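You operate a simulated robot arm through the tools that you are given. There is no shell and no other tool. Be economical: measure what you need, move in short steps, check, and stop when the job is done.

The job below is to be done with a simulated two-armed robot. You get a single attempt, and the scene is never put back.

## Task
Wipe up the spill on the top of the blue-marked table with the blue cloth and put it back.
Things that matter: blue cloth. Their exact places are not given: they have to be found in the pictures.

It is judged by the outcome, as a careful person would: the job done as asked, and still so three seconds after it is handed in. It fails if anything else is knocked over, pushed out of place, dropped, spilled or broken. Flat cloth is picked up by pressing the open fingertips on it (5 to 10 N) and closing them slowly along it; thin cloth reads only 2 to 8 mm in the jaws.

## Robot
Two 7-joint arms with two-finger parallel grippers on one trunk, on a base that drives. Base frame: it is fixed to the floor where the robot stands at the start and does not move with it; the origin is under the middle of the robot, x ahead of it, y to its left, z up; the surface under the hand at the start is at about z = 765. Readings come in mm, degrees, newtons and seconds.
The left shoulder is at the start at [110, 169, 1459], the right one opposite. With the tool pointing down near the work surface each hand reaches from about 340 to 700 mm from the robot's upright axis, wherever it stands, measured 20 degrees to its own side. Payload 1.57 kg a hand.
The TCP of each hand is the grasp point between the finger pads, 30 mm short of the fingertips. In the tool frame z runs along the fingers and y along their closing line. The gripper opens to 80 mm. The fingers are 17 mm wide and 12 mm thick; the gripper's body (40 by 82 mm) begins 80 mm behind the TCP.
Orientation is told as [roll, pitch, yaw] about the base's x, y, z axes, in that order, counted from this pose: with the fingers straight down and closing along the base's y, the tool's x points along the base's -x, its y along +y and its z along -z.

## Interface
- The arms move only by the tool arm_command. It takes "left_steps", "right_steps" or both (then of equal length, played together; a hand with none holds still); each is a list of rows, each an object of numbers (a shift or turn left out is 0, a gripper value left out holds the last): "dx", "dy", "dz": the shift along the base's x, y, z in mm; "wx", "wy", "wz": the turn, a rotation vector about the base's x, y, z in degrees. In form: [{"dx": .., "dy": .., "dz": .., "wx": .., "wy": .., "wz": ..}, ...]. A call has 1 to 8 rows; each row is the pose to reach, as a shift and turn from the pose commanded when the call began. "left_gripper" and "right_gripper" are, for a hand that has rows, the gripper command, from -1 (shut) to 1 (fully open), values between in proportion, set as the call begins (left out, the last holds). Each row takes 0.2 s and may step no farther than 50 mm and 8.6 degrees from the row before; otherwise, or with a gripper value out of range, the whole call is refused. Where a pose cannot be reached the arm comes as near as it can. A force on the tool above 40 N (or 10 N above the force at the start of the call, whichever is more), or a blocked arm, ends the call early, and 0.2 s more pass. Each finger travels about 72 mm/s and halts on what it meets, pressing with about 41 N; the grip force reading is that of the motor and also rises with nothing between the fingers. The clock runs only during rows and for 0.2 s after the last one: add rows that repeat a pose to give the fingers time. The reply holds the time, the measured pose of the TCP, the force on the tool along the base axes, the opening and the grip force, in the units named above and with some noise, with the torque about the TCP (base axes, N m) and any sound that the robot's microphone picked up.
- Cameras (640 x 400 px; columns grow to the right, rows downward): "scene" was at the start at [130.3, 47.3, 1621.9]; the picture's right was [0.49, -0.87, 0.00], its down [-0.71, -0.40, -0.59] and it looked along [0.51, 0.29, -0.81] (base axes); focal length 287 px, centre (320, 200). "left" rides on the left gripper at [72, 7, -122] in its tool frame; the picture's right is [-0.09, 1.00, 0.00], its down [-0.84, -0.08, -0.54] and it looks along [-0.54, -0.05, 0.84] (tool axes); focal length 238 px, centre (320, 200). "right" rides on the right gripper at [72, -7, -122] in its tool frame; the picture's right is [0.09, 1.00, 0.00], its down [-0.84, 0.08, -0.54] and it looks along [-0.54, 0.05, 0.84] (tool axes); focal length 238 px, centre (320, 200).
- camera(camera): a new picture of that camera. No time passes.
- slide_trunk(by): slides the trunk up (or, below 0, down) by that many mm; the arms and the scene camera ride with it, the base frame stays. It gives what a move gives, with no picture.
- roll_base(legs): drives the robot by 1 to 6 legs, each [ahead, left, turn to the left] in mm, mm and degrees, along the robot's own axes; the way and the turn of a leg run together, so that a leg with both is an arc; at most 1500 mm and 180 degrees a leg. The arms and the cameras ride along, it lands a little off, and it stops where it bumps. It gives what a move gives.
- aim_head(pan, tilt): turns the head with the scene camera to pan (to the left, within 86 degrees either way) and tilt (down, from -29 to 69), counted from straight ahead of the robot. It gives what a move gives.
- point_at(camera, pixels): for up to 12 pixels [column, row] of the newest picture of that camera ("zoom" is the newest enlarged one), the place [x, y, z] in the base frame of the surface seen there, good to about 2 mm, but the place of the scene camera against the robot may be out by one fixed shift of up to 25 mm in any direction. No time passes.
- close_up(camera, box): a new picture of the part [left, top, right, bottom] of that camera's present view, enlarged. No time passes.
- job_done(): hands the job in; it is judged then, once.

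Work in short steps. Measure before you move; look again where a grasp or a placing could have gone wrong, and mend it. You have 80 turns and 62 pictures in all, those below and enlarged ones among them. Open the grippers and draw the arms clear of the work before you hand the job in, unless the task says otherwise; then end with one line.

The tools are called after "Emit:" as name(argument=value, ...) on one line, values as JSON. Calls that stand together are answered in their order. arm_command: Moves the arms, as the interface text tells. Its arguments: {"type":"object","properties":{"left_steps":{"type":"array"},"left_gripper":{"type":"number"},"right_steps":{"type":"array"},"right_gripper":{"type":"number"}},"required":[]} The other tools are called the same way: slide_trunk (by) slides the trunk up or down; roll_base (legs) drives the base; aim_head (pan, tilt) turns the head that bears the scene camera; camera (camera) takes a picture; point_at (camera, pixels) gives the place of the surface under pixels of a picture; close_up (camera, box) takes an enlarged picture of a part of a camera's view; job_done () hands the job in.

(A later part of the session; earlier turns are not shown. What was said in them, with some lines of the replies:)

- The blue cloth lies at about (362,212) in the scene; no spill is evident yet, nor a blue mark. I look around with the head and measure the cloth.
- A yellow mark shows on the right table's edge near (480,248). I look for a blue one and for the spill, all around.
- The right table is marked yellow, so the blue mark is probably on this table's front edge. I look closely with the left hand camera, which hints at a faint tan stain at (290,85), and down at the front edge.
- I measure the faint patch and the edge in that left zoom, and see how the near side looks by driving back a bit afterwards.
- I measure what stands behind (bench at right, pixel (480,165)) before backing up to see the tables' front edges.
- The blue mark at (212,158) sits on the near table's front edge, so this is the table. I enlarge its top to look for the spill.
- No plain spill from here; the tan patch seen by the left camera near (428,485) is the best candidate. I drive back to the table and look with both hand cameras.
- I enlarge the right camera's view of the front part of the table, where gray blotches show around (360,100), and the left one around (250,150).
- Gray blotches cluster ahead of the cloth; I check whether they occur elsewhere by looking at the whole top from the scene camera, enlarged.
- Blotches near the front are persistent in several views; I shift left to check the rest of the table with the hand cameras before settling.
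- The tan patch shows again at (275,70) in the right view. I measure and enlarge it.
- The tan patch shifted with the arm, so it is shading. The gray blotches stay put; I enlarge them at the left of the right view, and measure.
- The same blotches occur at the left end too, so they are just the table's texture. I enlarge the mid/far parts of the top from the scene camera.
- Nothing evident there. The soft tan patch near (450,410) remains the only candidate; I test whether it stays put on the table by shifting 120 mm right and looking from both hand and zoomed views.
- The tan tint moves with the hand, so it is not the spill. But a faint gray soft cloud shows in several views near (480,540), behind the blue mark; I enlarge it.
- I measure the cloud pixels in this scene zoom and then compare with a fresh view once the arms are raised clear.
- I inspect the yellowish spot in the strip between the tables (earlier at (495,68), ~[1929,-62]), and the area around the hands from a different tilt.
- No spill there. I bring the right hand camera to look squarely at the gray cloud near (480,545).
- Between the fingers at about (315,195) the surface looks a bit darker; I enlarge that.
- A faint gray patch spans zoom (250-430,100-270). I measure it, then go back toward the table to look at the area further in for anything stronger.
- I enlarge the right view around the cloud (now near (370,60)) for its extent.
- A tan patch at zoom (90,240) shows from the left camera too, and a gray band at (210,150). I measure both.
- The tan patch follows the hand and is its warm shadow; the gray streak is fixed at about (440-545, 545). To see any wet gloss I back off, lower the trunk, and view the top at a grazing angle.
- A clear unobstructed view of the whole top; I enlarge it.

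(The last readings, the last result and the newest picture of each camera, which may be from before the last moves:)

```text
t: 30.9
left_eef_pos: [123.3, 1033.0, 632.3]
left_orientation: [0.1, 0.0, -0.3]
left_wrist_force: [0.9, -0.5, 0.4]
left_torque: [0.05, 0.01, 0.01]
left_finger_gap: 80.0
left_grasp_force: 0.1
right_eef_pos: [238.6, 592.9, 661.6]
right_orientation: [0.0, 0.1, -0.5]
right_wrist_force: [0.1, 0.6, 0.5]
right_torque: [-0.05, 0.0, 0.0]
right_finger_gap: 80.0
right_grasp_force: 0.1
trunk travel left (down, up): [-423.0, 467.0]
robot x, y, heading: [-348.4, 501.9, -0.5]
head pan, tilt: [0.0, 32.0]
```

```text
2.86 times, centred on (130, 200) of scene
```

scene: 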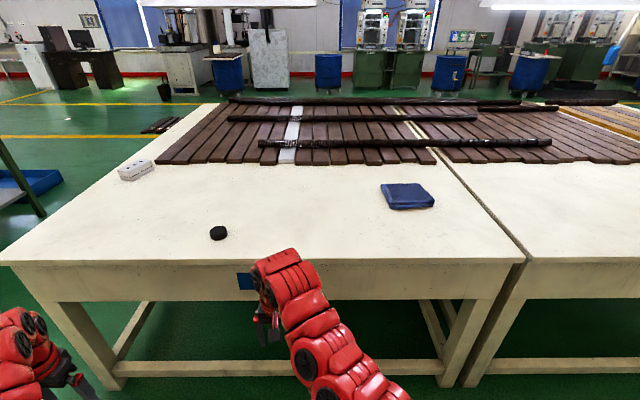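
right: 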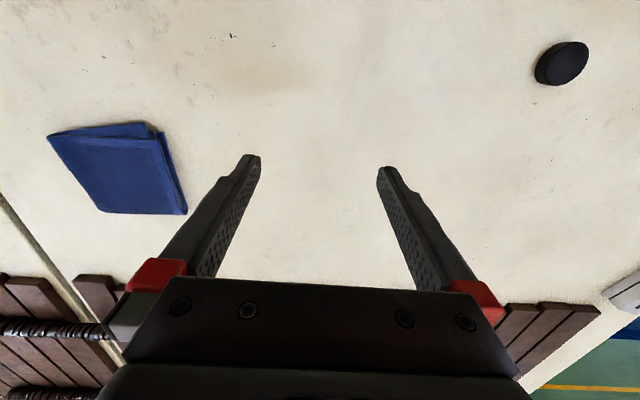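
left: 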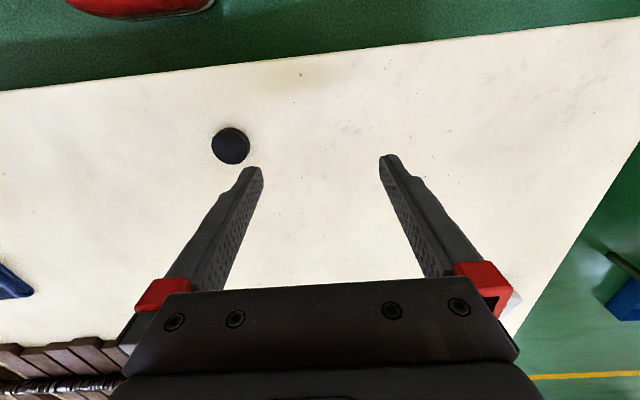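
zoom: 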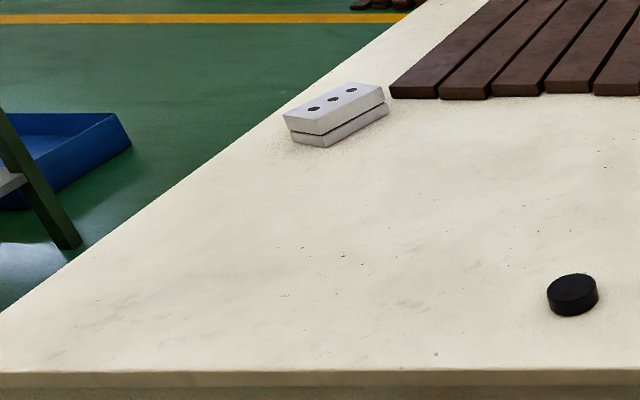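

In the first zoom there is a faint outlined ellipse at (325,138), a clear puddle, i.e. scene pixel (302,189). I zoom in on it and measure.

Emit:
close_up(camera="scene", box=[262, 165, 342, 215])

Emit:
point_at(camera="scene", pixels=[[302, 189], [293, 189], [310, 189], [302, 185], [302, 193], [219, 233], [410, 197]])

```text
8.00 times, centred on (302, 190) of scene
```

zoom: 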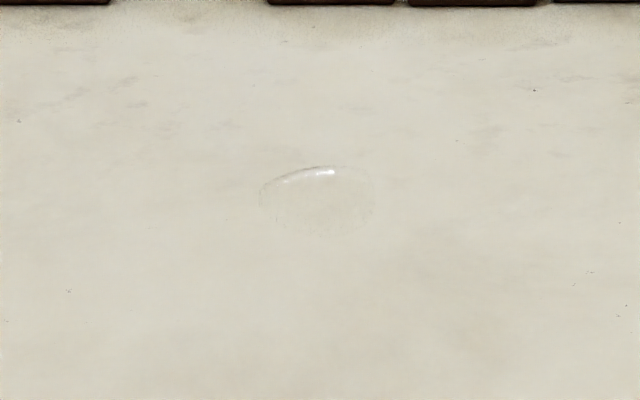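

```text
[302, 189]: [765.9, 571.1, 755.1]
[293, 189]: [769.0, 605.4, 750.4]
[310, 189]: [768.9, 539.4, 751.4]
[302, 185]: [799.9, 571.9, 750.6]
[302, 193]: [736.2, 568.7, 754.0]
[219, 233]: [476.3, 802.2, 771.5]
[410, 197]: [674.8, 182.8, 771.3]
```

A clear puddle with a glint: zoom (260-372, 165-235). I measure its rim, and other reference points (puck, cloth corners) to get the camera shift.

Emit:
point_at(camera="zoom", pixels=[[316, 200], [260, 200], [372, 200], [316, 166], [316, 236], [320, 300]])

Emit:
point_at(camera="scene", pixels=[[380, 184], [420, 184], [434, 203], [390, 208], [211, 230], [227, 230]])

```text
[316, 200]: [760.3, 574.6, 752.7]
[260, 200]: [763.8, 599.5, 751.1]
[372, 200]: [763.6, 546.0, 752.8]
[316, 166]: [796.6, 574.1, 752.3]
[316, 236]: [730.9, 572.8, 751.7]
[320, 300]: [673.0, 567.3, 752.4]
```

```text
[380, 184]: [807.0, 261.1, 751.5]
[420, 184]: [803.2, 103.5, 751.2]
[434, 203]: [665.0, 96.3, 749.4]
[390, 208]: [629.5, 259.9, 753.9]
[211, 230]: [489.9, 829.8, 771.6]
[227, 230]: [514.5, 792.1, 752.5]
```

The puddle (about 66×54 mm) lies near (777,571) after the camera shift of roughly (+14,-4,+13). I raise the trunk partly (leaving it 200 lower for more reach), lift both hands, then drive in.

Emit:
slide_trunk(by=150)

Emit:
arm_command(left_steps=[{"dz": 45}, {"dz": 90}, {"dz": 135}, {"dz": 180}, {"dz": 220}, {"dz": 250}], right_steps=[{"dz": 40}, {"dz": 80}, {"dz": 120}, {"dz": 150}, {"dz": 180}, {"dz": 180}])

```text
t: 32.6
left_eef_pos: [123.2, 1035.7, 783.9]
left_orientation: [-0.1, 0.1, -0.4]
left_wrist_force: [-0.6, -0.3, 0.5]
left_torque: [0.01, -0.03, 0.0]
left_finger_gap: 80.1
left_grasp_force: 0.1
right_eef_pos: [238.8, 591.7, 811.1]
right_orientation: [0.0, 0.0, -0.5]
right_wrist_force: [-0.4, -0.5, -0.4]
right_torque: [0.0, 0.0, 0.0]
right_finger_gap: 80.0
right_grasp_force: 0.0
trunk travel left (down, up): [-573.0, 317.0]
robot x, y, heading: [-344.1, 500.5, -0.5]
head pan, tilt: [0.0, 32.0]
```

```text
t: 34.0
left_eef_pos: [128.2, 1040.9, 998.7]
left_orientation: [0.1, -0.1, -0.5]
left_wrist_force: [-0.2, -0.5, 0.2]
left_torque: [0.03, -0.01, -0.03]
left_finger_gap: 79.9
left_grasp_force: 0.0
left hand out of reach, approached as far as the arm can: row 1, 2, 3, 4, 5, 6
right_eef_pos: [236.4, 592.0, 993.8]
right_orientation: [0.2, 0.0, -0.5]
right_wrist_force: [-0.2, -0.7, 0.6]
right_torque: [0.01, 0.01, -0.03]
right_finger_gap: 79.9
right_grasp_force: 0.2
trunk travel left (down, up): [-573.0, 317.0]
robot x, y, heading: [-349.5, 503.7, -0.5]
head pan, tilt: [0.0, 32.0]
```

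Both hands are near z 995. I drive in to about (15,545) and check with the head.

Emit:
roll_base(legs=[[360, 40, 0.5]])

Emit:
aim_head(pan=-15, tilt=45)

Emit:
camera(camera="scene")

```text
t: 36.4
left_eef_pos: [486.4, 1083.4, 996.3]
left_orientation: [0.1, 0.1, -0.1]
left_wrist_force: [-0.2, -0.8, 0.0]
left_torque: [0.01, 0.05, 0.0]
left_finger_gap: 79.8
left_grasp_force: 0.2
right_eef_pos: [597.6, 635.5, 991.8]
right_orientation: [0.0, 0.1, 0.0]
right_wrist_force: [0.2, -0.5, -0.4]
right_torque: [-0.02, 0.03, -0.02]
right_finger_gap: 80.0
right_grasp_force: 0.1
trunk travel left (down, up): [-573.0, 317.0]
robot x, y, heading: [10.1, 537.6, -0.2]
head pan, tilt: [0.0, 32.0]
```

```text
t: 37.1
left_eef_pos: [484.3, 1082.0, 997.3]
left_orientation: [0.1, 0.0, 0.0]
left_wrist_force: [0.7, 0.2, 0.0]
left_torque: [0.05, 0.0, 0.01]
left_finger_gap: 80.2
left_grasp_force: 0.0
right_eef_pos: [596.5, 633.9, 993.2]
right_orientation: [0.0, -0.1, -0.1]
right_wrist_force: [0.0, 0.2, 0.2]
right_torque: [-0.05, 0.04, 0.0]
right_finger_gap: 79.8
right_grasp_force: 0.0
trunk travel left (down, up): [-573.0, 317.0]
robot x, y, heading: [10.3, 541.4, -0.2]
head pan, tilt: [-15.0, 45.0]
```

```text
15 pictures are left
```

scene: 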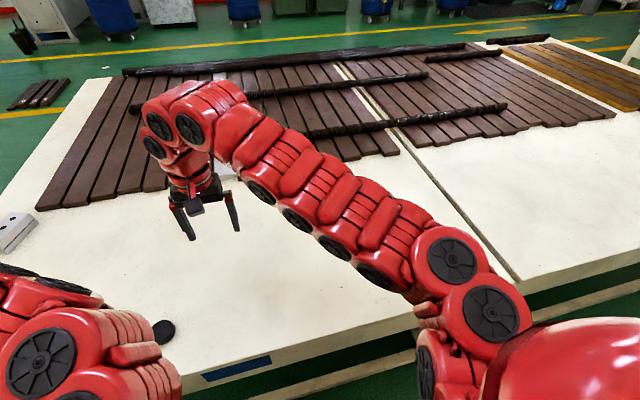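

The right hand is over the table at (597,634). I move it sideways toward the cloth at height ~990 and look.

Emit:
arm_command(right_steps=[{"dy": -48}, {"dy": -96}, {"dy": -144}, {"dy": -192}, {"dy": -240}, {"dy": -288}, {"dy": -336}, {"dy": -384}])

Emit:
camera(camera="right")

```text
t: 39.0
left_eef_pos: [485.5, 1081.7, 996.2]
left_orientation: [0.1, -0.1, 0.0]
left_wrist_force: [-0.4, -0.3, -0.4]
left_torque: [0.02, 0.0, -0.01]
left_finger_gap: 79.9
left_grasp_force: 0.1
right_eef_pos: [618.7, 243.6, 991.3]
right_orientation: [0.1, 0.2, 0.0]
right_wrist_force: [0.1, 0.0, -0.1]
right_torque: [-0.02, 0.02, 0.02]
right_finger_gap: 79.9
right_grasp_force: 0.1
right hand out of reach, approached as far as the arm can: row 2, 3, 4, 5, 6, 7, 8
trunk travel left (down, up): [-573.0, 317.0]
robot x, y, heading: [15.4, 540.3, 0.1]
head pan, tilt: [-15.0, 45.0]
```

```text
14 pictures are left
```

right: 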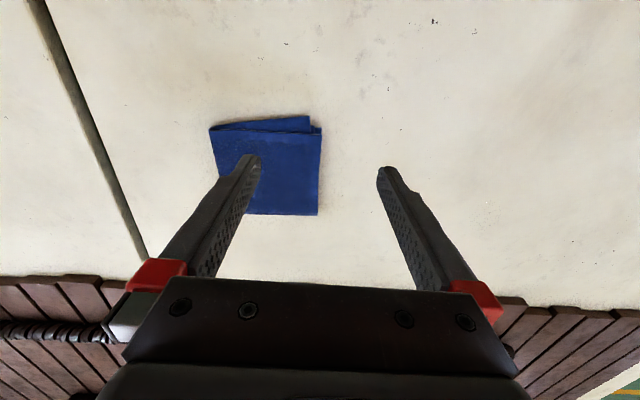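

I measure the cloth's corners and thickness from this view.

Emit:
point_at(camera="right", pixels=[[211, 130], [308, 118], [321, 130], [317, 213], [285, 170], [265, 205], [300, 190], [300, 122], [250, 213], [340, 180]])

```text
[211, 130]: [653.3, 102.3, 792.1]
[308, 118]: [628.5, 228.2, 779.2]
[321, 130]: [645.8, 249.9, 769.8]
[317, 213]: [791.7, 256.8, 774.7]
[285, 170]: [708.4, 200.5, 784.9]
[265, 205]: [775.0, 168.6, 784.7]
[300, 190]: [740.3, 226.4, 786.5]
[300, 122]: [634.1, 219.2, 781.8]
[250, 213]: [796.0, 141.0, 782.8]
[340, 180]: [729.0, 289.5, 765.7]
```

The cloth spans x 640–795, y 105–252, top z≈785. I bring the open hand above its middle (718,178), then down to just above it.

Emit:
arm_command(right_steps=[{"dx": 33, "dy": -22}, {"dx": 66, "dy": -44}, {"dx": 99, "dy": -66}, {"dx": 99, "dy": -66, "dz": -45}, {"dx": 99, "dy": -66, "dz": -90}, {"dx": 99, "dy": -66, "dz": -130}], right_gripper=1)

```text
t: 40.4
left_eef_pos: [486.0, 1081.6, 997.3]
left_orientation: [0.2, -0.1, -0.2]
left_wrist_force: [0.6, 0.4, 0.8]
left_torque: [-0.01, 0.03, -0.01]
left_finger_gap: 80.1
left_grasp_force: 0.1
right_eef_pos: [710.8, 179.5, 867.9]
right_orientation: [0.0, 0.0, 0.0]
right_wrist_force: [1.0, -0.3, 0.3]
right_torque: [0.02, -0.01, -0.03]
right_finger_gap: 79.9
right_grasp_force: 0.0
right hand out of reach, approached as far as the arm can: row 3, 4, 5, 6
trunk travel left (down, up): [-573.0, 317.0]
robot x, y, heading: [12.5, 538.3, -0.2]
head pan, tilt: [-15.0, 45.0]
```

Reach is marginal at x≈711, and the puddle is further out at x≈777. I drive ahead 60 mm with the hand raised, and pull the hand back over the cloth.

Emit:
roll_base(legs=[[60, 0, 0]])

Emit:
arm_command(right_steps=[{"dx": -25}, {"dx": -50, "dz": -10}, {"dx": -53, "dz": -20}, {"dx": -53, "dz": -30}])

```text
t: 41.3
left_eef_pos: [545.9, 1083.6, 996.7]
left_orientation: [0.1, 0.1, 0.0]
left_wrist_force: [0.4, -0.1, -0.7]
left_torque: [0.03, 0.02, -0.04]
left_finger_gap: 79.8
left_grasp_force: 0.0
right_eef_pos: [771.1, 181.2, 867.5]
right_orientation: [-0.1, 0.1, -0.1]
right_wrist_force: [-0.2, 0.5, -0.3]
right_torque: [-0.02, -0.01, 0.0]
right_finger_gap: 80.0
right_grasp_force: 0.0
trunk travel left (down, up): [-573.0, 317.0]
robot x, y, heading: [69.3, 539.8, -0.2]
head pan, tilt: [-15.0, 45.0]
```

```text
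t: 42.3
left_eef_pos: [545.0, 1082.6, 996.6]
left_orientation: [0.2, 0.1, -0.1]
left_wrist_force: [0.1, -0.3, 0.1]
left_torque: [-0.01, -0.01, -0.02]
left_finger_gap: 79.8
left_grasp_force: 0.0
right_eef_pos: [717.6, 180.5, 839.5]
right_orientation: [0.0, 0.0, -0.2]
right_wrist_force: [0.4, 0.5, 0.0]
right_torque: [-0.02, 0.0, -0.01]
right_finger_gap: 79.9
right_grasp_force: 0.0
trunk travel left (down, up): [-573.0, 317.0]
robot x, y, heading: [69.9, 541.9, 0.1]
head pan, tilt: [-15.0, 45.0]
```

No bump and within reach now. Tips are ~25 mm above the cloth; I lower gently, watching the force.

Emit:
arm_command(right_steps=[{"dz": -10}, {"dz": -18}, {"dz": -22}, {"dz": -25}, {"dz": -27}])

```text
t: 43.5
left_eef_pos: [544.8, 1082.7, 996.4]
left_orientation: [0.1, 0.0, 0.0]
left_wrist_force: [1.0, 0.1, 0.2]
left_torque: [0.0, 0.02, 0.02]
left_finger_gap: 79.9
left_grasp_force: 0.0
right_eef_pos: [716.1, 181.1, 812.3]
right_orientation: [0.0, 0.0, -0.1]
right_wrist_force: [-0.5, -0.8, 0.9]
right_torque: [0.01, 0.01, 0.0]
right_finger_gap: 79.7
right_grasp_force: 0.1
trunk travel left (down, up): [-573.0, 317.0]
robot x, y, heading: [75.2, 539.3, -0.2]
head pan, tilt: [-15.0, 45.0]
```

No contact yet at tip height 782; I go on in 2–3 mm steps.

Emit:
arm_command(right_steps=[{"dz": -2}, {"dz": -4}, {"dz": -6}, {"dz": -6}])

```text
t: 44.5
left_eef_pos: [544.1, 1084.1, 995.6]
left_orientation: [0.1, 0.1, 0.0]
left_wrist_force: [-0.6, 0.2, 0.0]
left_torque: [-0.02, -0.01, 0.03]
left_finger_gap: 79.9
left_grasp_force: 0.0
right_eef_pos: [716.9, 180.6, 806.9]
right_orientation: [0.0, 0.0, -0.1]
right_wrist_force: [0.0, -0.3, 8.0]
right_torque: [-0.01, -0.02, 0.01]
right_finger_gap: 79.5
right_grasp_force: 0.0
trunk travel left (down, up): [-573.0, 317.0]
robot x, y, heading: [72.9, 537.8, -0.4]
head pan, tilt: [-15.0, 45.0]
```

8 N of press. I close slowly in stages.

Emit:
arm_command(right_steps=[{"dz": 0}, {"dz": 0}], right_gripper=0.6)

Emit:
arm_command(right_steps=[{"dz": 0}, {"dz": 0}], right_gripper=0.2)

```text
t: 45.1
left_eef_pos: [544.3, 1084.4, 997.0]
left_orientation: [0.1, 0.1, 0.0]
left_wrist_force: [1.1, -0.3, -0.4]
left_torque: [-0.01, 0.01, 0.01]
left_finger_gap: 80.3
left_grasp_force: 0.0
right_eef_pos: [717.3, 181.7, 807.4]
right_orientation: [-0.1, -0.1, -0.1]
right_wrist_force: [0.3, -0.5, 7.7]
right_torque: [0.0, -0.04, 0.0]
right_finger_gap: 63.1
right_grasp_force: 0.1
trunk travel left (down, up): [-573.0, 317.0]
robot x, y, heading: [73.0, 537.3, -0.1]
head pan, tilt: [-15.0, 45.0]
```

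```text
t: 45.7
left_eef_pos: [543.6, 1082.5, 996.7]
left_orientation: [0.0, 0.0, 0.0]
left_wrist_force: [-0.3, 0.0, -0.4]
left_torque: [0.01, -0.03, 0.04]
left_finger_gap: 80.2
left_grasp_force: 0.1
right_eef_pos: [716.7, 181.5, 806.9]
right_orientation: [0.0, 0.0, -0.1]
right_wrist_force: [0.0, -0.6, 7.8]
right_torque: [0.02, -0.02, 0.02]
right_finger_gap: 47.2
right_grasp_force: 0.1
trunk travel left (down, up): [-573.0, 317.0]
robot x, y, heading: [75.8, 534.8, -0.4]
head pan, tilt: [-15.0, 45.0]
```

Force stays at ~8 N; I go on closing.

Emit:
arm_command(right_steps=[{"dz": 0}, {"dz": 0}], right_gripper=-0.2)

Emit:
arm_command(right_steps=[{"dz": 0}, {"dz": 0}], right_gripper=-0.6)

Emit:
arm_command(right_steps=[{"dz": 0}, {"dz": 0}, {"dz": 0}], right_gripper=-1)

Emit:
camera(camera="right")

```text
t: 46.3
left_eef_pos: [543.5, 1083.6, 996.5]
left_orientation: [0.1, 0.0, -0.1]
left_wrist_force: [-1.2, -0.5, 0.9]
left_torque: [-0.01, -0.01, 0.02]
left_finger_gap: 80.0
left_grasp_force: 0.0
right_eef_pos: [715.6, 181.2, 806.6]
right_orientation: [0.0, 0.0, 0.1]
right_wrist_force: [-0.3, 0.1, 7.6]
right_torque: [0.0, 0.0, 0.01]
right_finger_gap: 34.1
right_grasp_force: 1.3
trunk travel left (down, up): [-573.0, 317.0]
robot x, y, heading: [73.0, 536.1, 0.1]
head pan, tilt: [-15.0, 45.0]
```

```text
t: 46.9
left_eef_pos: [543.2, 1083.8, 997.7]
left_orientation: [0.2, 0.0, 0.0]
left_wrist_force: [0.1, -0.8, 0.3]
left_torque: [-0.01, 0.0, 0.01]
left_finger_gap: 80.1
left_grasp_force: 0.1
right_eef_pos: [714.9, 184.1, 807.5]
right_orientation: [-0.1, -0.1, -0.1]
right_wrist_force: [0.5, 0.4, 10.3]
right_torque: [0.04, -0.01, 0.03]
right_finger_gap: 17.2
right_grasp_force: 32.3
trunk travel left (down, up): [-573.0, 317.0]
robot x, y, heading: [75.2, 543.3, -0.1]
head pan, tilt: [-15.0, 45.0]
```

```text
t: 47.7
left_eef_pos: [543.1, 1083.7, 995.3]
left_orientation: [0.0, -0.1, 0.0]
left_wrist_force: [-0.6, 0.0, -0.1]
left_torque: [0.0, 0.0, 0.03]
left_finger_gap: 80.3
left_grasp_force: 0.1
right_eef_pos: [717.7, 181.5, 806.2]
right_orientation: [0.0, 0.0, -0.1]
right_wrist_force: [0.2, 0.1, 12.6]
right_torque: [0.03, -0.05, 0.0]
right_finger_gap: 16.9
right_grasp_force: 32.2
trunk travel left (down, up): [-573.0, 317.0]
robot x, y, heading: [72.4, 538.8, -0.2]
head pan, tilt: [-15.0, 45.0]
```

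```text
13 pictures are left
```

right: 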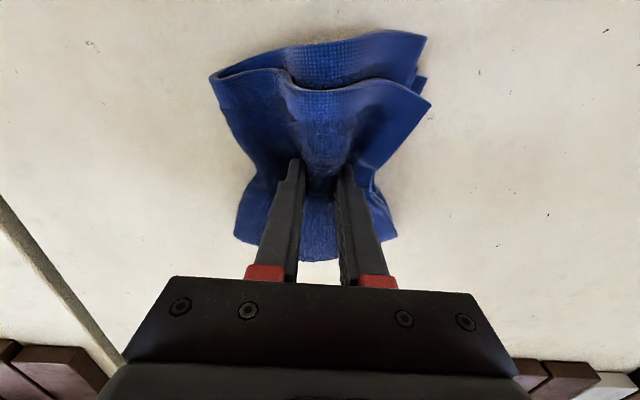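

The hand holds a 17 mm bunch through the folded layers at 32 N. I ease the press 4 mm and drag the cloth along the table toward the puddle.

Emit:
arm_command(right_steps=[{"dz": 4}, {"dz": 4, "dy": 25}, {"dz": 4, "dy": 60, "dx": 8}, {"dz": 4, "dy": 100, "dx": 16}, {"dz": 4, "dy": 140, "dx": 24}, {"dz": 4, "dy": 180, "dx": 32}, {"dz": 4, "dy": 220, "dx": 40}, {"dz": 4, "dy": 260, "dx": 48}])

Emit:
camera(camera="right")

```text
t: 49.5
left_eef_pos: [544.6, 1083.4, 996.1]
left_orientation: [0.0, 0.0, 0.0]
left_wrist_force: [-0.3, -0.5, -0.5]
left_torque: [-0.01, -0.02, 0.0]
left_finger_gap: 79.6
left_grasp_force: 0.2
right_eef_pos: [764.3, 442.3, 810.6]
right_orientation: [0.1, 0.0, -0.1]
right_wrist_force: [-0.8, -1.6, 5.1]
right_torque: [-0.04, 0.03, 0.02]
right_finger_gap: 16.5
right_grasp_force: 31.9
trunk travel left (down, up): [-573.0, 317.0]
robot x, y, heading: [70.6, 539.1, -0.1]
head pan, tilt: [-15.0, 45.0]
```

```text
12 pictures are left
```

right: 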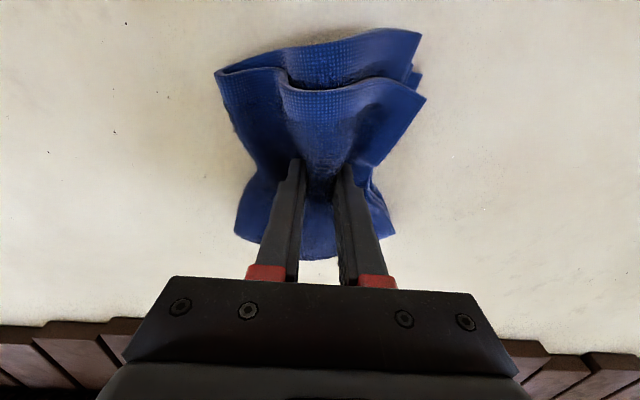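

The cloth follows well. A tiny glint at (484,209) may be the puddle; I enlarge and measure.

Emit:
close_up(camera="right", box=[400, 130, 592, 250])

Emit:
point_at(camera="right", pixels=[[484, 209], [395, 235], [235, 235], [420, 35], [215, 75], [318, 258]])

```text
3.33 times, centred on (496, 190) of right
```

zoom: 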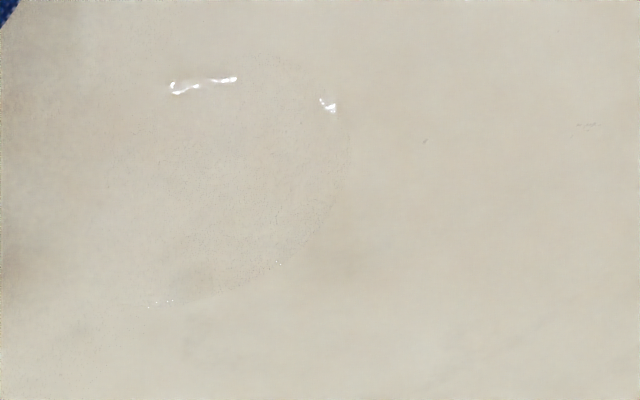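

```text
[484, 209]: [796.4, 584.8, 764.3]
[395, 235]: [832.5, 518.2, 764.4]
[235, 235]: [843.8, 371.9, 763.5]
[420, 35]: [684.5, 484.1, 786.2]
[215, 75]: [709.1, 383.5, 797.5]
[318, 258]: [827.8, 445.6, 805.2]
```

The puddle shows as an outlined shape with glints. I measure the rim.

Emit:
point_at(camera="zoom", pixels=[[200, 85], [328, 105], [350, 160], [160, 302], [278, 262], [100, 200], [200, 190]])

```text
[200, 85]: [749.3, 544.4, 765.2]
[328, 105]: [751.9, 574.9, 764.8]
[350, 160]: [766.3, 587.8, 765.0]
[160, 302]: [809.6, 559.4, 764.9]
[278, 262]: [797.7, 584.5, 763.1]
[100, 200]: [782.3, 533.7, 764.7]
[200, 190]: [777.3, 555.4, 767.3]
```

The puddle spans about x 748–811, y 525–590. I check where the slats begin, then sweep over with some press.

Emit:
point_at(camera="right", pixels=[[20, 328], [110, 322], [535, 345], [620, 356], [580, 345]])

Emit:
arm_command(right_steps=[{"dy": 25, "dx": 4, "dz": -2}, {"dy": 50, "dx": 8, "dz": -3}, {"dy": 75, "dx": 12, "dz": -4}, {"dy": 100, "dx": 15, "dz": -4}, {"dy": 125, "dx": 15, "dz": -4}, {"dy": 150, "dx": 15, "dz": -4}, {"dy": 170, "dx": 15, "dz": -4}])

```text
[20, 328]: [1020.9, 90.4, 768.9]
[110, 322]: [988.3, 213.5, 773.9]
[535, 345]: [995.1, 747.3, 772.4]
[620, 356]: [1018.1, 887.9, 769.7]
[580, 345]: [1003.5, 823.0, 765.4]
```

```text
t: 51.1
left_eef_pos: [544.4, 1080.4, 998.6]
left_orientation: [0.3, 0.1, 0.0]
left_wrist_force: [0.2, -0.7, 1.1]
left_torque: [0.06, 0.02, 0.01]
left_finger_gap: 80.0
left_grasp_force: 0.0
right_eef_pos: [750.9, 580.3, 833.7]
right_orientation: [0.5, 0.1, 0.2]
right_wrist_force: [-2.7, 3.4, -0.4]
right_torque: [-0.3, -0.15, -0.13]
right_finger_gap: 16.1
right_grasp_force: 30.6
right hand out of reach, approached as far as the arm can: row 4, 5, 6, 7
trunk travel left (down, up): [-573.0, 317.0]
robot x, y, heading: [73.6, 538.6, 0.3]
head pan, tilt: [-15.0, 45.0]
```

The arm runs out of reach crossing inward, and the hand lifted. I bring the hand back, held slightly raised, and drive the base left so the puddle comes under the right arm's own side.

Emit:
arm_command(right_steps=[{"dy": -40, "dx": 0, "dz": 10}, {"dy": -80, "dx": 4, "dz": 10}, {"dy": -120, "dx": 8, "dz": 10}, {"dy": -140, "dx": 12, "dz": 10}])

Emit:
roll_base(legs=[[0, 180, 0]])

Emit:
camera(camera="right")

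```text
t: 52.1
left_eef_pos: [545.9, 1082.2, 997.3]
left_orientation: [0.0, 0.0, -0.1]
left_wrist_force: [0.0, 0.3, -0.4]
left_torque: [0.0, -0.01, 0.0]
left_finger_gap: 80.1
left_grasp_force: 0.0
right_eef_pos: [762.8, 438.9, 843.8]
right_orientation: [0.1, 0.1, -0.1]
right_wrist_force: [0.2, -0.5, -0.3]
right_torque: [0.01, 0.01, -0.14]
right_finger_gap: 16.1
right_grasp_force: 31.3
trunk travel left (down, up): [-573.0, 317.0]
robot x, y, heading: [70.5, 536.9, 0.1]
head pan, tilt: [-15.0, 45.0]
```

```text
t: 53.6
left_eef_pos: [545.0, 1260.5, 995.9]
left_orientation: [-0.1, 0.0, -0.1]
left_wrist_force: [0.3, 0.8, -0.9]
left_torque: [0.0, 0.02, 0.03]
left_finger_gap: 80.0
left_grasp_force: 0.1
right_eef_pos: [762.4, 617.4, 845.1]
right_orientation: [0.1, -0.1, -0.1]
right_wrist_force: [0.5, 0.2, 0.3]
right_torque: [0.04, -0.02, -0.1]
right_finger_gap: 16.0
right_grasp_force: 31.4
trunk travel left (down, up): [-573.0, 317.0]
robot x, y, heading: [70.7, 719.6, -0.2]
head pan, tilt: [-15.0, 45.0]
```

```text
10 pictures are left
```

right: 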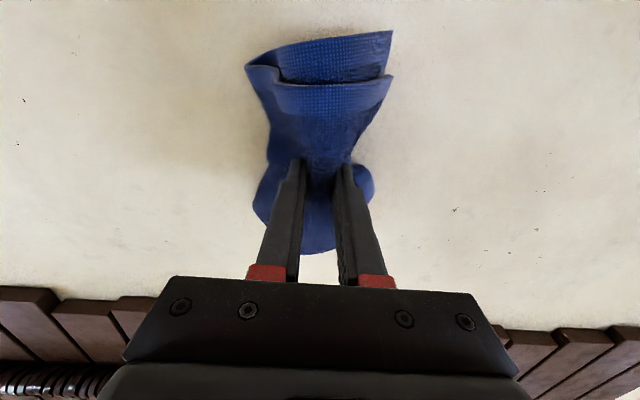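

The cloth hangs intact at (762,617). I lower it to wiping height and sweep back and forth over x 765–795, y 500–610.

Emit:
arm_command(right_steps=[{"dz": -20}, {"dz": -35}, {"dz": -38, "dy": -20}, {"dz": -38, "dy": -50}, {"dz": -38, "dy": -80}, {"dz": -38, "dy": -110}, {"dz": -38, "dy": -130}])

```text
t: 55.2
left_eef_pos: [542.5, 1262.4, 996.9]
left_orientation: [0.0, -0.1, -0.1]
left_wrist_force: [-0.4, -1.0, 0.4]
left_torque: [-0.02, 0.0, -0.01]
left_finger_gap: 80.0
left_grasp_force: 0.0
right_eef_pos: [760.9, 487.1, 809.9]
right_orientation: [-0.1, -0.2, -0.1]
right_wrist_force: [0.4, 8.9, 28.4]
right_torque: [0.46, -0.03, -0.03]
right_finger_gap: 16.2
right_grasp_force: 32.0
trunk travel left (down, up): [-573.0, 317.0]
robot x, y, heading: [69.1, 717.1, -0.1]
head pan, tilt: [-15.0, 45.0]
```

28 N is more than needed; I ease 5 mm and sweep back at x≈780, then 800.

Emit:
arm_command(right_steps=[{"dz": 5, "dx": 10}, {"dz": 5, "dx": 20, "dy": 30}, {"dz": 5, "dx": 20, "dy": 60}, {"dz": 5, "dx": 20, "dy": 90}, {"dz": 5, "dx": 20, "dy": 120}, {"dz": 5, "dx": 20, "dy": 140}, {"dz": 5, "dx": 40, "dy": 140}])

Emit:
arm_command(right_steps=[{"dy": -30}, {"dy": -60}, {"dy": -90}, {"dy": -120}, {"dy": -150}])

Emit:
camera(camera="right")

```text
t: 56.8
left_eef_pos: [544.6, 1260.4, 995.7]
left_orientation: [0.1, 0.1, -0.2]
left_wrist_force: [0.6, -0.6, 0.2]
left_torque: [0.03, -0.03, 0.07]
left_finger_gap: 80.1
left_grasp_force: 0.2
right_eef_pos: [791.0, 627.0, 810.8]
right_orientation: [0.0, 0.1, -0.1]
right_wrist_force: [-4.6, 1.6, 9.4]
right_torque: [0.08, 0.11, -0.05]
right_finger_gap: 15.9
right_grasp_force: 31.3
right hand out of reach, approached as far as the arm can: row 7
trunk travel left (down, up): [-573.0, 317.0]
robot x, y, heading: [73.7, 716.4, 0.2]
head pan, tilt: [-15.0, 45.0]
```

```text
t: 58.0
left_eef_pos: [545.1, 1261.0, 996.2]
left_orientation: [0.2, -0.1, -0.1]
left_wrist_force: [0.5, -0.5, -0.2]
left_torque: [-0.01, 0.03, 0.0]
left_finger_gap: 79.8
left_grasp_force: 0.1
right_eef_pos: [792.2, 476.2, 811.9]
right_orientation: [0.0, 0.0, -0.1]
right_wrist_force: [-0.9, 3.1, 9.5]
right_torque: [0.18, 0.04, -0.01]
right_finger_gap: 16.1
right_grasp_force: 32.1
trunk travel left (down, up): [-573.0, 317.0]
robot x, y, heading: [71.4, 719.5, 0.1]
head pan, tilt: [-15.0, 45.0]
```

```text
9 pictures are left
```

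right: 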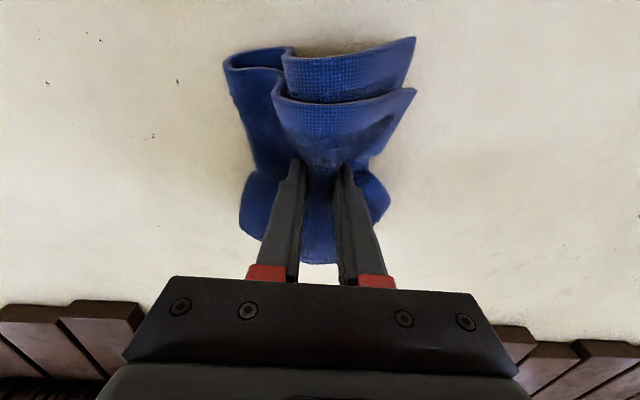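

The puddle place should be near (420,165); I enlarge there to see any remaining rim.

Emit:
close_up(camera="right", box=[370, 90, 562, 210])

Emit:
point_at(camera="zoom", pixels=[[100, 200], [200, 200], [300, 200], [200, 100], [200, 350]])

```text
3.33 times, centred on (466, 150) of right
```

zoom: 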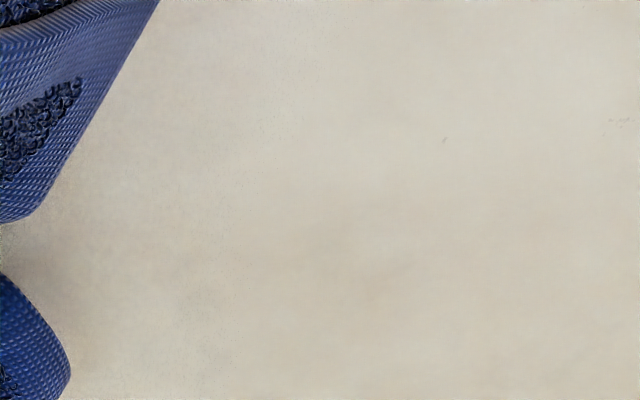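

```text
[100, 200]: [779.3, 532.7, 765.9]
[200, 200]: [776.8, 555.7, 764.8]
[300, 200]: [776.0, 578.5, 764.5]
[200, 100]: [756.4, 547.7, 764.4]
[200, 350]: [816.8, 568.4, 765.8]
```

The rim and glints are gone; a slight dotted haze may remain near (200,300) there. I do two more overlapping passes for good measure.

Emit:
arm_command(right_steps=[{"dy": 40, "dx": -5}, {"dy": 80, "dx": -5}, {"dy": 110, "dx": -5}, {"dy": 110, "dx": -35}, {"dy": 70, "dx": -35}, {"dy": 30, "dx": -35}, {"dy": -10, "dx": -35}, {"dy": -50, "dx": -35}])

Emit:
arm_command(right_steps=[{"dy": -40}, {"dy": -60}])

Emit:
close_up(camera="right", box=[400, 110, 640, 260])

```text
t: 59.0
left_eef_pos: [546.1, 1258.0, 998.6]
left_orientation: [0.1, -0.1, -0.3]
left_wrist_force: [-0.2, 0.0, 0.4]
left_torque: [0.07, 0.06, 0.0]
left_finger_gap: 80.0
left_grasp_force: 0.0
right_eef_pos: [770.5, 567.1, 808.7]
right_orientation: [-1.6, -0.2, -3.1]
right_wrist_force: [-4.6, 2.0, 26.5]
right_torque: [0.19, 0.16, 0.11]
right_finger_gap: 15.9
right_grasp_force: 31.4
trunk travel left (down, up): [-573.0, 317.0]
robot x, y, heading: [71.1, 714.9, -0.6]
head pan, tilt: [-15.0, 45.0]
stopped in row 5 (right hand): the force on the tool passed its limit at 65 N (the readings are from after the stop); the commanded pose is now the measured one
```

```text
t: 59.6
left_eef_pos: [544.1, 1261.2, 997.5]
left_orientation: [-0.1, -0.1, -0.2]
left_wrist_force: [0.0, -0.2, 0.2]
left_torque: [0.01, 0.04, 0.01]
left_finger_gap: 80.1
left_grasp_force: 0.1
right_eef_pos: [770.5, 509.4, 809.6]
right_orientation: [-1.8, -0.2, -3.0]
right_wrist_force: [0.9, 8.2, 30.5]
right_torque: [0.36, -0.09, 0.08]
right_finger_gap: 15.9
right_grasp_force: 32.0
trunk travel left (down, up): [-573.0, 317.0]
robot x, y, heading: [72.2, 716.5, -0.2]
head pan, tilt: [-15.0, 45.0]
```

```text
2.67 times, centred on (520, 185) of right
```

zoom: 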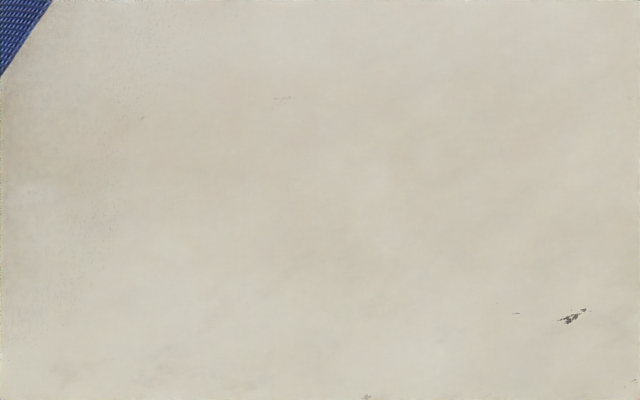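

The puddle area is clear. I raise the hand a little, straighten it, and drive back right to return the cloth; hand stays over open table.

Emit:
arm_command(right_steps=[{"dz": 15, "wz": 1.5, "wx": 0.9}, {"dz": 35, "wz": 3, "wx": 1.8}])

Emit:
roll_base(legs=[[0, -180, 0]])

Emit:
camera(camera="right")

```text
t: 60.2
left_eef_pos: [545.6, 1259.7, 997.1]
left_orientation: [0.0, 0.0, -0.3]
left_wrist_force: [0.0, 0.5, -0.1]
left_torque: [0.01, 0.04, 0.03]
left_finger_gap: 79.9
left_grasp_force: 0.1
right_eef_pos: [770.9, 507.2, 840.6]
right_orientation: [0.1, 0.2, -0.1]
right_wrist_force: [-0.6, 0.3, -0.6]
right_torque: [-0.08, 0.03, -0.09]
right_finger_gap: 15.6
right_grasp_force: 31.5
trunk travel left (down, up): [-573.0, 317.0]
robot x, y, heading: [75.0, 717.5, -0.2]
head pan, tilt: [-15.0, 45.0]
```

```text
t: 61.8
left_eef_pos: [546.0, 1078.5, 995.8]
left_orientation: [0.2, 0.1, -0.2]
left_wrist_force: [-0.2, -0.4, 0.1]
left_torque: [0.01, 0.01, -0.02]
left_finger_gap: 79.6
left_grasp_force: 0.0
right_eef_pos: [770.0, 326.7, 839.2]
right_orientation: [0.1, 0.1, -0.2]
right_wrist_force: [-0.2, 0.2, 0.2]
right_torque: [-0.03, 0.02, -0.14]
right_finger_gap: 15.8
right_grasp_force: 31.2
trunk travel left (down, up): [-573.0, 317.0]
robot x, y, heading: [69.7, 540.4, -0.3]
head pan, tilt: [-15.0, 45.0]
```

```text
6 pictures are left
```

right: 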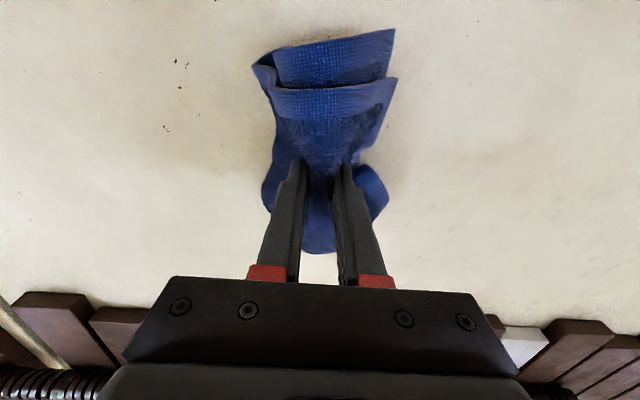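

The cloth is still neatly held. I carry it to the original spot (717,181) and set it down.

Emit:
arm_command(right_steps=[{"dx": -15, "dy": -40}, {"dx": -30, "dy": -80}, {"dx": -45, "dy": -120}, {"dx": -53, "dy": -146}, {"dx": -53, "dy": -146, "dz": -12}, {"dx": -53, "dy": -146, "dz": -22}, {"dx": -53, "dy": -146, "dz": -28}])

```text
t: 63.4
left_eef_pos: [546.1, 1079.7, 997.4]
left_orientation: [0.1, -0.1, -0.4]
left_wrist_force: [0.0, -0.3, -0.8]
left_torque: [-0.01, -0.03, 0.01]
left_finger_gap: 79.9
left_grasp_force: 0.1
right_eef_pos: [716.1, 180.9, 814.4]
right_orientation: [0.0, 0.1, -0.2]
right_wrist_force: [2.3, -1.9, 11.2]
right_torque: [-0.02, -0.06, -0.13]
right_finger_gap: 15.9
right_grasp_force: 31.2
trunk travel left (down, up): [-573.0, 317.0]
robot x, y, heading: [75.2, 539.0, -0.1]
head pan, tilt: [-15.0, 45.0]
```

It presses with 11 N at the old place. I open in slow stages so that the fingers spread the cloth out again.

Emit:
arm_command(right_steps=[{"dz": 0}, {"dz": 0}], right_gripper=-0.4)

Emit:
arm_command(right_steps=[{"dz": -2}, {"dz": -3}], right_gripper=0)

Emit:
arm_command(right_steps=[{"dz": -1}, {"dz": -2}], right_gripper=0.5)

Emit:
arm_command(right_steps=[{"dz": 0}, {"dz": 0}], right_gripper=1)

```text
t: 64.0
left_eef_pos: [546.6, 1079.7, 996.3]
left_orientation: [0.1, 0.0, -0.4]
left_wrist_force: [0.5, 0.2, 0.5]
left_torque: [0.01, 0.01, 0.02]
left_finger_gap: 79.8
left_grasp_force: 0.1
right_eef_pos: [715.9, 181.2, 812.7]
right_orientation: [0.1, 0.2, -0.2]
right_wrist_force: [-1.0, 0.5, 7.1]
right_torque: [0.15, 0.02, 0.03]
right_finger_gap: 24.4
right_grasp_force: 3.3
trunk travel left (down, up): [-573.0, 317.0]
robot x, y, heading: [74.0, 540.3, -0.1]
head pan, tilt: [-15.0, 45.0]
```

```text
t: 64.5
left_eef_pos: [545.7, 1080.1, 996.1]
left_orientation: [0.1, -0.1, -0.4]
left_wrist_force: [-0.3, -0.1, -0.2]
left_torque: [0.0, -0.03, 0.03]
left_finger_gap: 80.2
left_grasp_force: 0.0
right_eef_pos: [716.3, 181.1, 810.0]
right_orientation: [0.1, 0.0, -0.2]
right_wrist_force: [-0.6, -1.7, 10.8]
right_torque: [0.21, 0.06, -0.02]
right_finger_gap: 38.4
right_grasp_force: 0.1
trunk travel left (down, up): [-573.0, 317.0]
robot x, y, heading: [70.7, 540.4, -0.1]
head pan, tilt: [-15.0, 45.0]
```

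```text
t: 65.2
left_eef_pos: [545.8, 1078.7, 996.8]
left_orientation: [0.0, 0.0, -0.3]
left_wrist_force: [0.1, -0.4, 0.0]
left_torque: [0.02, 0.01, 0.01]
left_finger_gap: 79.7
left_grasp_force: 0.1
right_eef_pos: [716.4, 181.2, 809.6]
right_orientation: [-0.1, 0.0, -0.1]
right_wrist_force: [0.6, -3.0, 17.9]
right_torque: [0.46, -0.06, -0.02]
right_finger_gap: 56.7
right_grasp_force: 0.1
trunk travel left (down, up): [-573.0, 317.0]
robot x, y, heading: [73.4, 540.6, -0.3]
head pan, tilt: [-15.0, 45.0]
```

```text
t: 65.8
left_eef_pos: [544.9, 1079.5, 996.7]
left_orientation: [0.0, 0.0, -0.5]
left_wrist_force: [0.4, 0.3, 0.0]
left_torque: [-0.02, -0.01, -0.02]
left_finger_gap: 80.0
left_grasp_force: 0.0
right_eef_pos: [715.5, 181.3, 809.5]
right_orientation: [0.1, 0.1, -0.1]
right_wrist_force: [0.9, -4.9, 20.2]
right_torque: [0.7, -0.06, -0.05]
right_finger_gap: 75.3
right_grasp_force: 0.1
trunk travel left (down, up): [-573.0, 317.0]
robot x, y, heading: [71.9, 536.0, 0.0]
head pan, tilt: [-15.0, 45.0]
```

Fully open; I lift straight up and look.

Emit:
arm_command(right_steps=[{"dz": 20}, {"dz": 60}, {"dz": 100}, {"dz": 140}, {"dz": 140, "dx": -40}])

Emit:
camera(camera="right")

```text
t: 67.0
left_eef_pos: [544.2, 1079.8, 998.1]
left_orientation: [0.2, 0.1, -0.2]
left_wrist_force: [-0.6, 0.1, 0.0]
left_torque: [-0.02, -0.04, 0.02]
left_finger_gap: 80.2
left_grasp_force: 0.0
right_eef_pos: [676.1, 180.3, 949.2]
right_orientation: [0.1, 0.1, 0.0]
right_wrist_force: [-0.2, 0.3, 0.4]
right_torque: [0.02, 0.03, 0.01]
right_finger_gap: 79.9
right_grasp_force: 0.0
trunk travel left (down, up): [-573.0, 317.0]
robot x, y, heading: [72.6, 536.9, 0.0]
head pan, tilt: [-15.0, 45.0]
```

```text
5 pictures are left
```

right: 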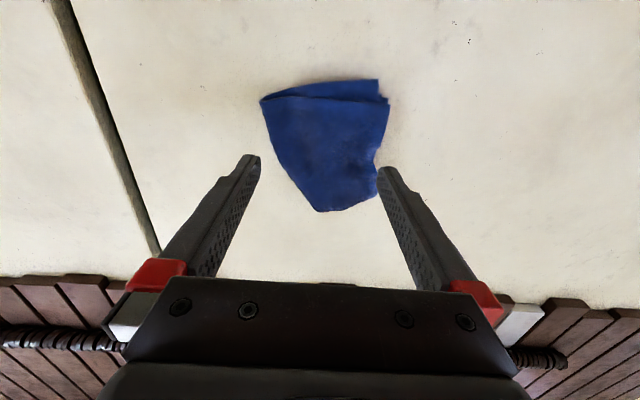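

The cloth lies flat again at its place. I back the robot off and check the puddle area and the rest from the same viewpoint as before.

Emit:
roll_base(legs=[[-420, -40, 0]])

Emit:
slide_trunk(by=-150)

Emit:
aim_head(pan=0, tilt=32)

Emit:
camera(camera="scene")

Emit:
close_up(camera="scene", box=[262, 165, 342, 215])

```text
t: 69.5
left_eef_pos: [125.0, 1041.4, 996.0]
left_orientation: [0.2, 0.0, 0.0]
left_wrist_force: [-0.4, -0.9, -0.4]
left_torque: [0.02, -0.01, 0.02]
left_finger_gap: 80.3
left_grasp_force: 0.1
right_eef_pos: [259.8, 144.1, 946.5]
right_orientation: [0.1, 0.3, 0.2]
right_wrist_force: [0.2, 0.0, -0.2]
right_torque: [-0.01, 0.02, 0.01]
right_finger_gap: 80.2
right_grasp_force: 0.0
trunk travel left (down, up): [-573.0, 317.0]
robot x, y, heading: [-348.0, 497.2, -0.1]
head pan, tilt: [-15.0, 45.0]
```

```text
t: 71.3
left_eef_pos: [126.2, 1043.0, 846.4]
left_orientation: [0.1, 0.0, 0.0]
left_wrist_force: [-0.3, -0.1, -0.2]
left_torque: [0.02, 0.0, 0.01]
left_finger_gap: 79.9
left_grasp_force: 0.1
right_eef_pos: [259.3, 144.7, 796.9]
right_orientation: [0.1, 0.2, -0.1]
right_wrist_force: [0.1, 0.0, -0.2]
right_torque: [0.0, 0.0, 0.01]
right_finger_gap: 79.8
right_grasp_force: 0.1
trunk travel left (down, up): [-423.0, 467.0]
robot x, y, heading: [-348.6, 496.3, 0.0]
head pan, tilt: [-15.0, 45.0]
```

```text
t: 72.1
left_eef_pos: [125.2, 1042.0, 845.6]
left_orientation: [0.1, 0.1, 0.0]
left_wrist_force: [0.6, 0.0, 0.0]
left_torque: [-0.01, -0.03, -0.03]
left_finger_gap: 79.8
left_grasp_force: 0.2
right_eef_pos: [260.2, 144.2, 796.7]
right_orientation: [0.1, 0.1, 0.1]
right_wrist_force: [0.3, -0.2, 0.8]
right_torque: [0.02, 0.01, -0.02]
right_finger_gap: 80.2
right_grasp_force: 0.1
trunk travel left (down, up): [-423.0, 467.0]
robot x, y, heading: [-346.9, 500.4, -0.2]
head pan, tilt: [0.0, 32.0]
```

```text
4 pictures are left
```

scene: 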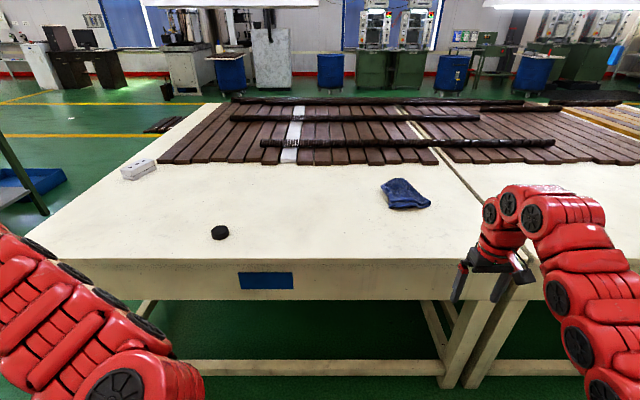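

```text
8.00 times, centred on (302, 190) of scene
```

zoom: 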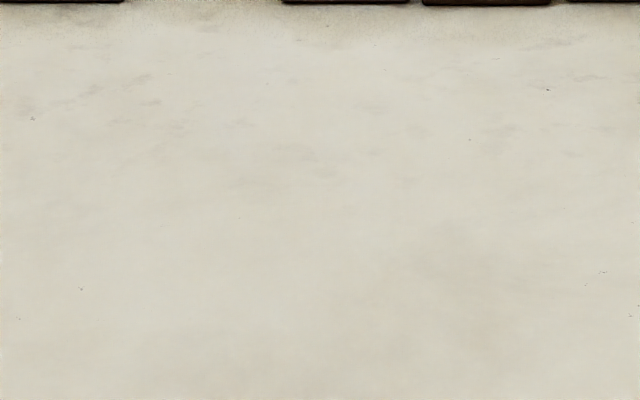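

The puddle is gone. One last wider look for any other wet spot and the cloth's state.

Emit:
close_up(camera="scene", box=[250, 150, 460, 265])

Emit:
close_up(camera="scene", box=[80, 150, 290, 265])

```text
3.05 times, centred on (355, 208) of scene
```

zoom: 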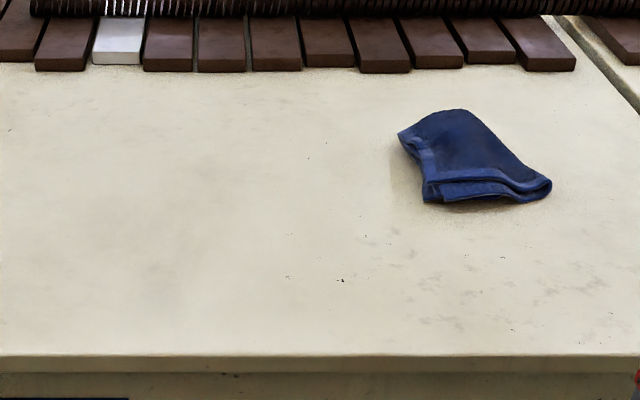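

```text
3.05 times, centred on (185, 208) of scene
```

zoom: 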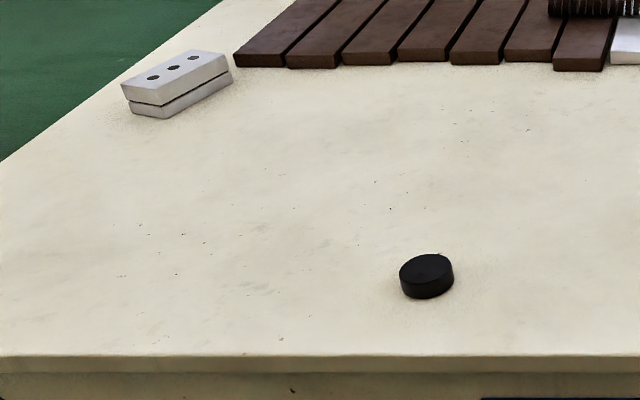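

The tabletop is dry, the cloth lies at its old place, the other things have not moved, and the arms are clear with the grippers open. I hand the job in.

Emit:
job_done()

```text
The job is handed in.
```

I wiped up the spill on the blue-marked table and put the blue cloth back where it was. It is slightly rumpled and a little skewed compared with its original neat fold, and nothing else on the table was moved.
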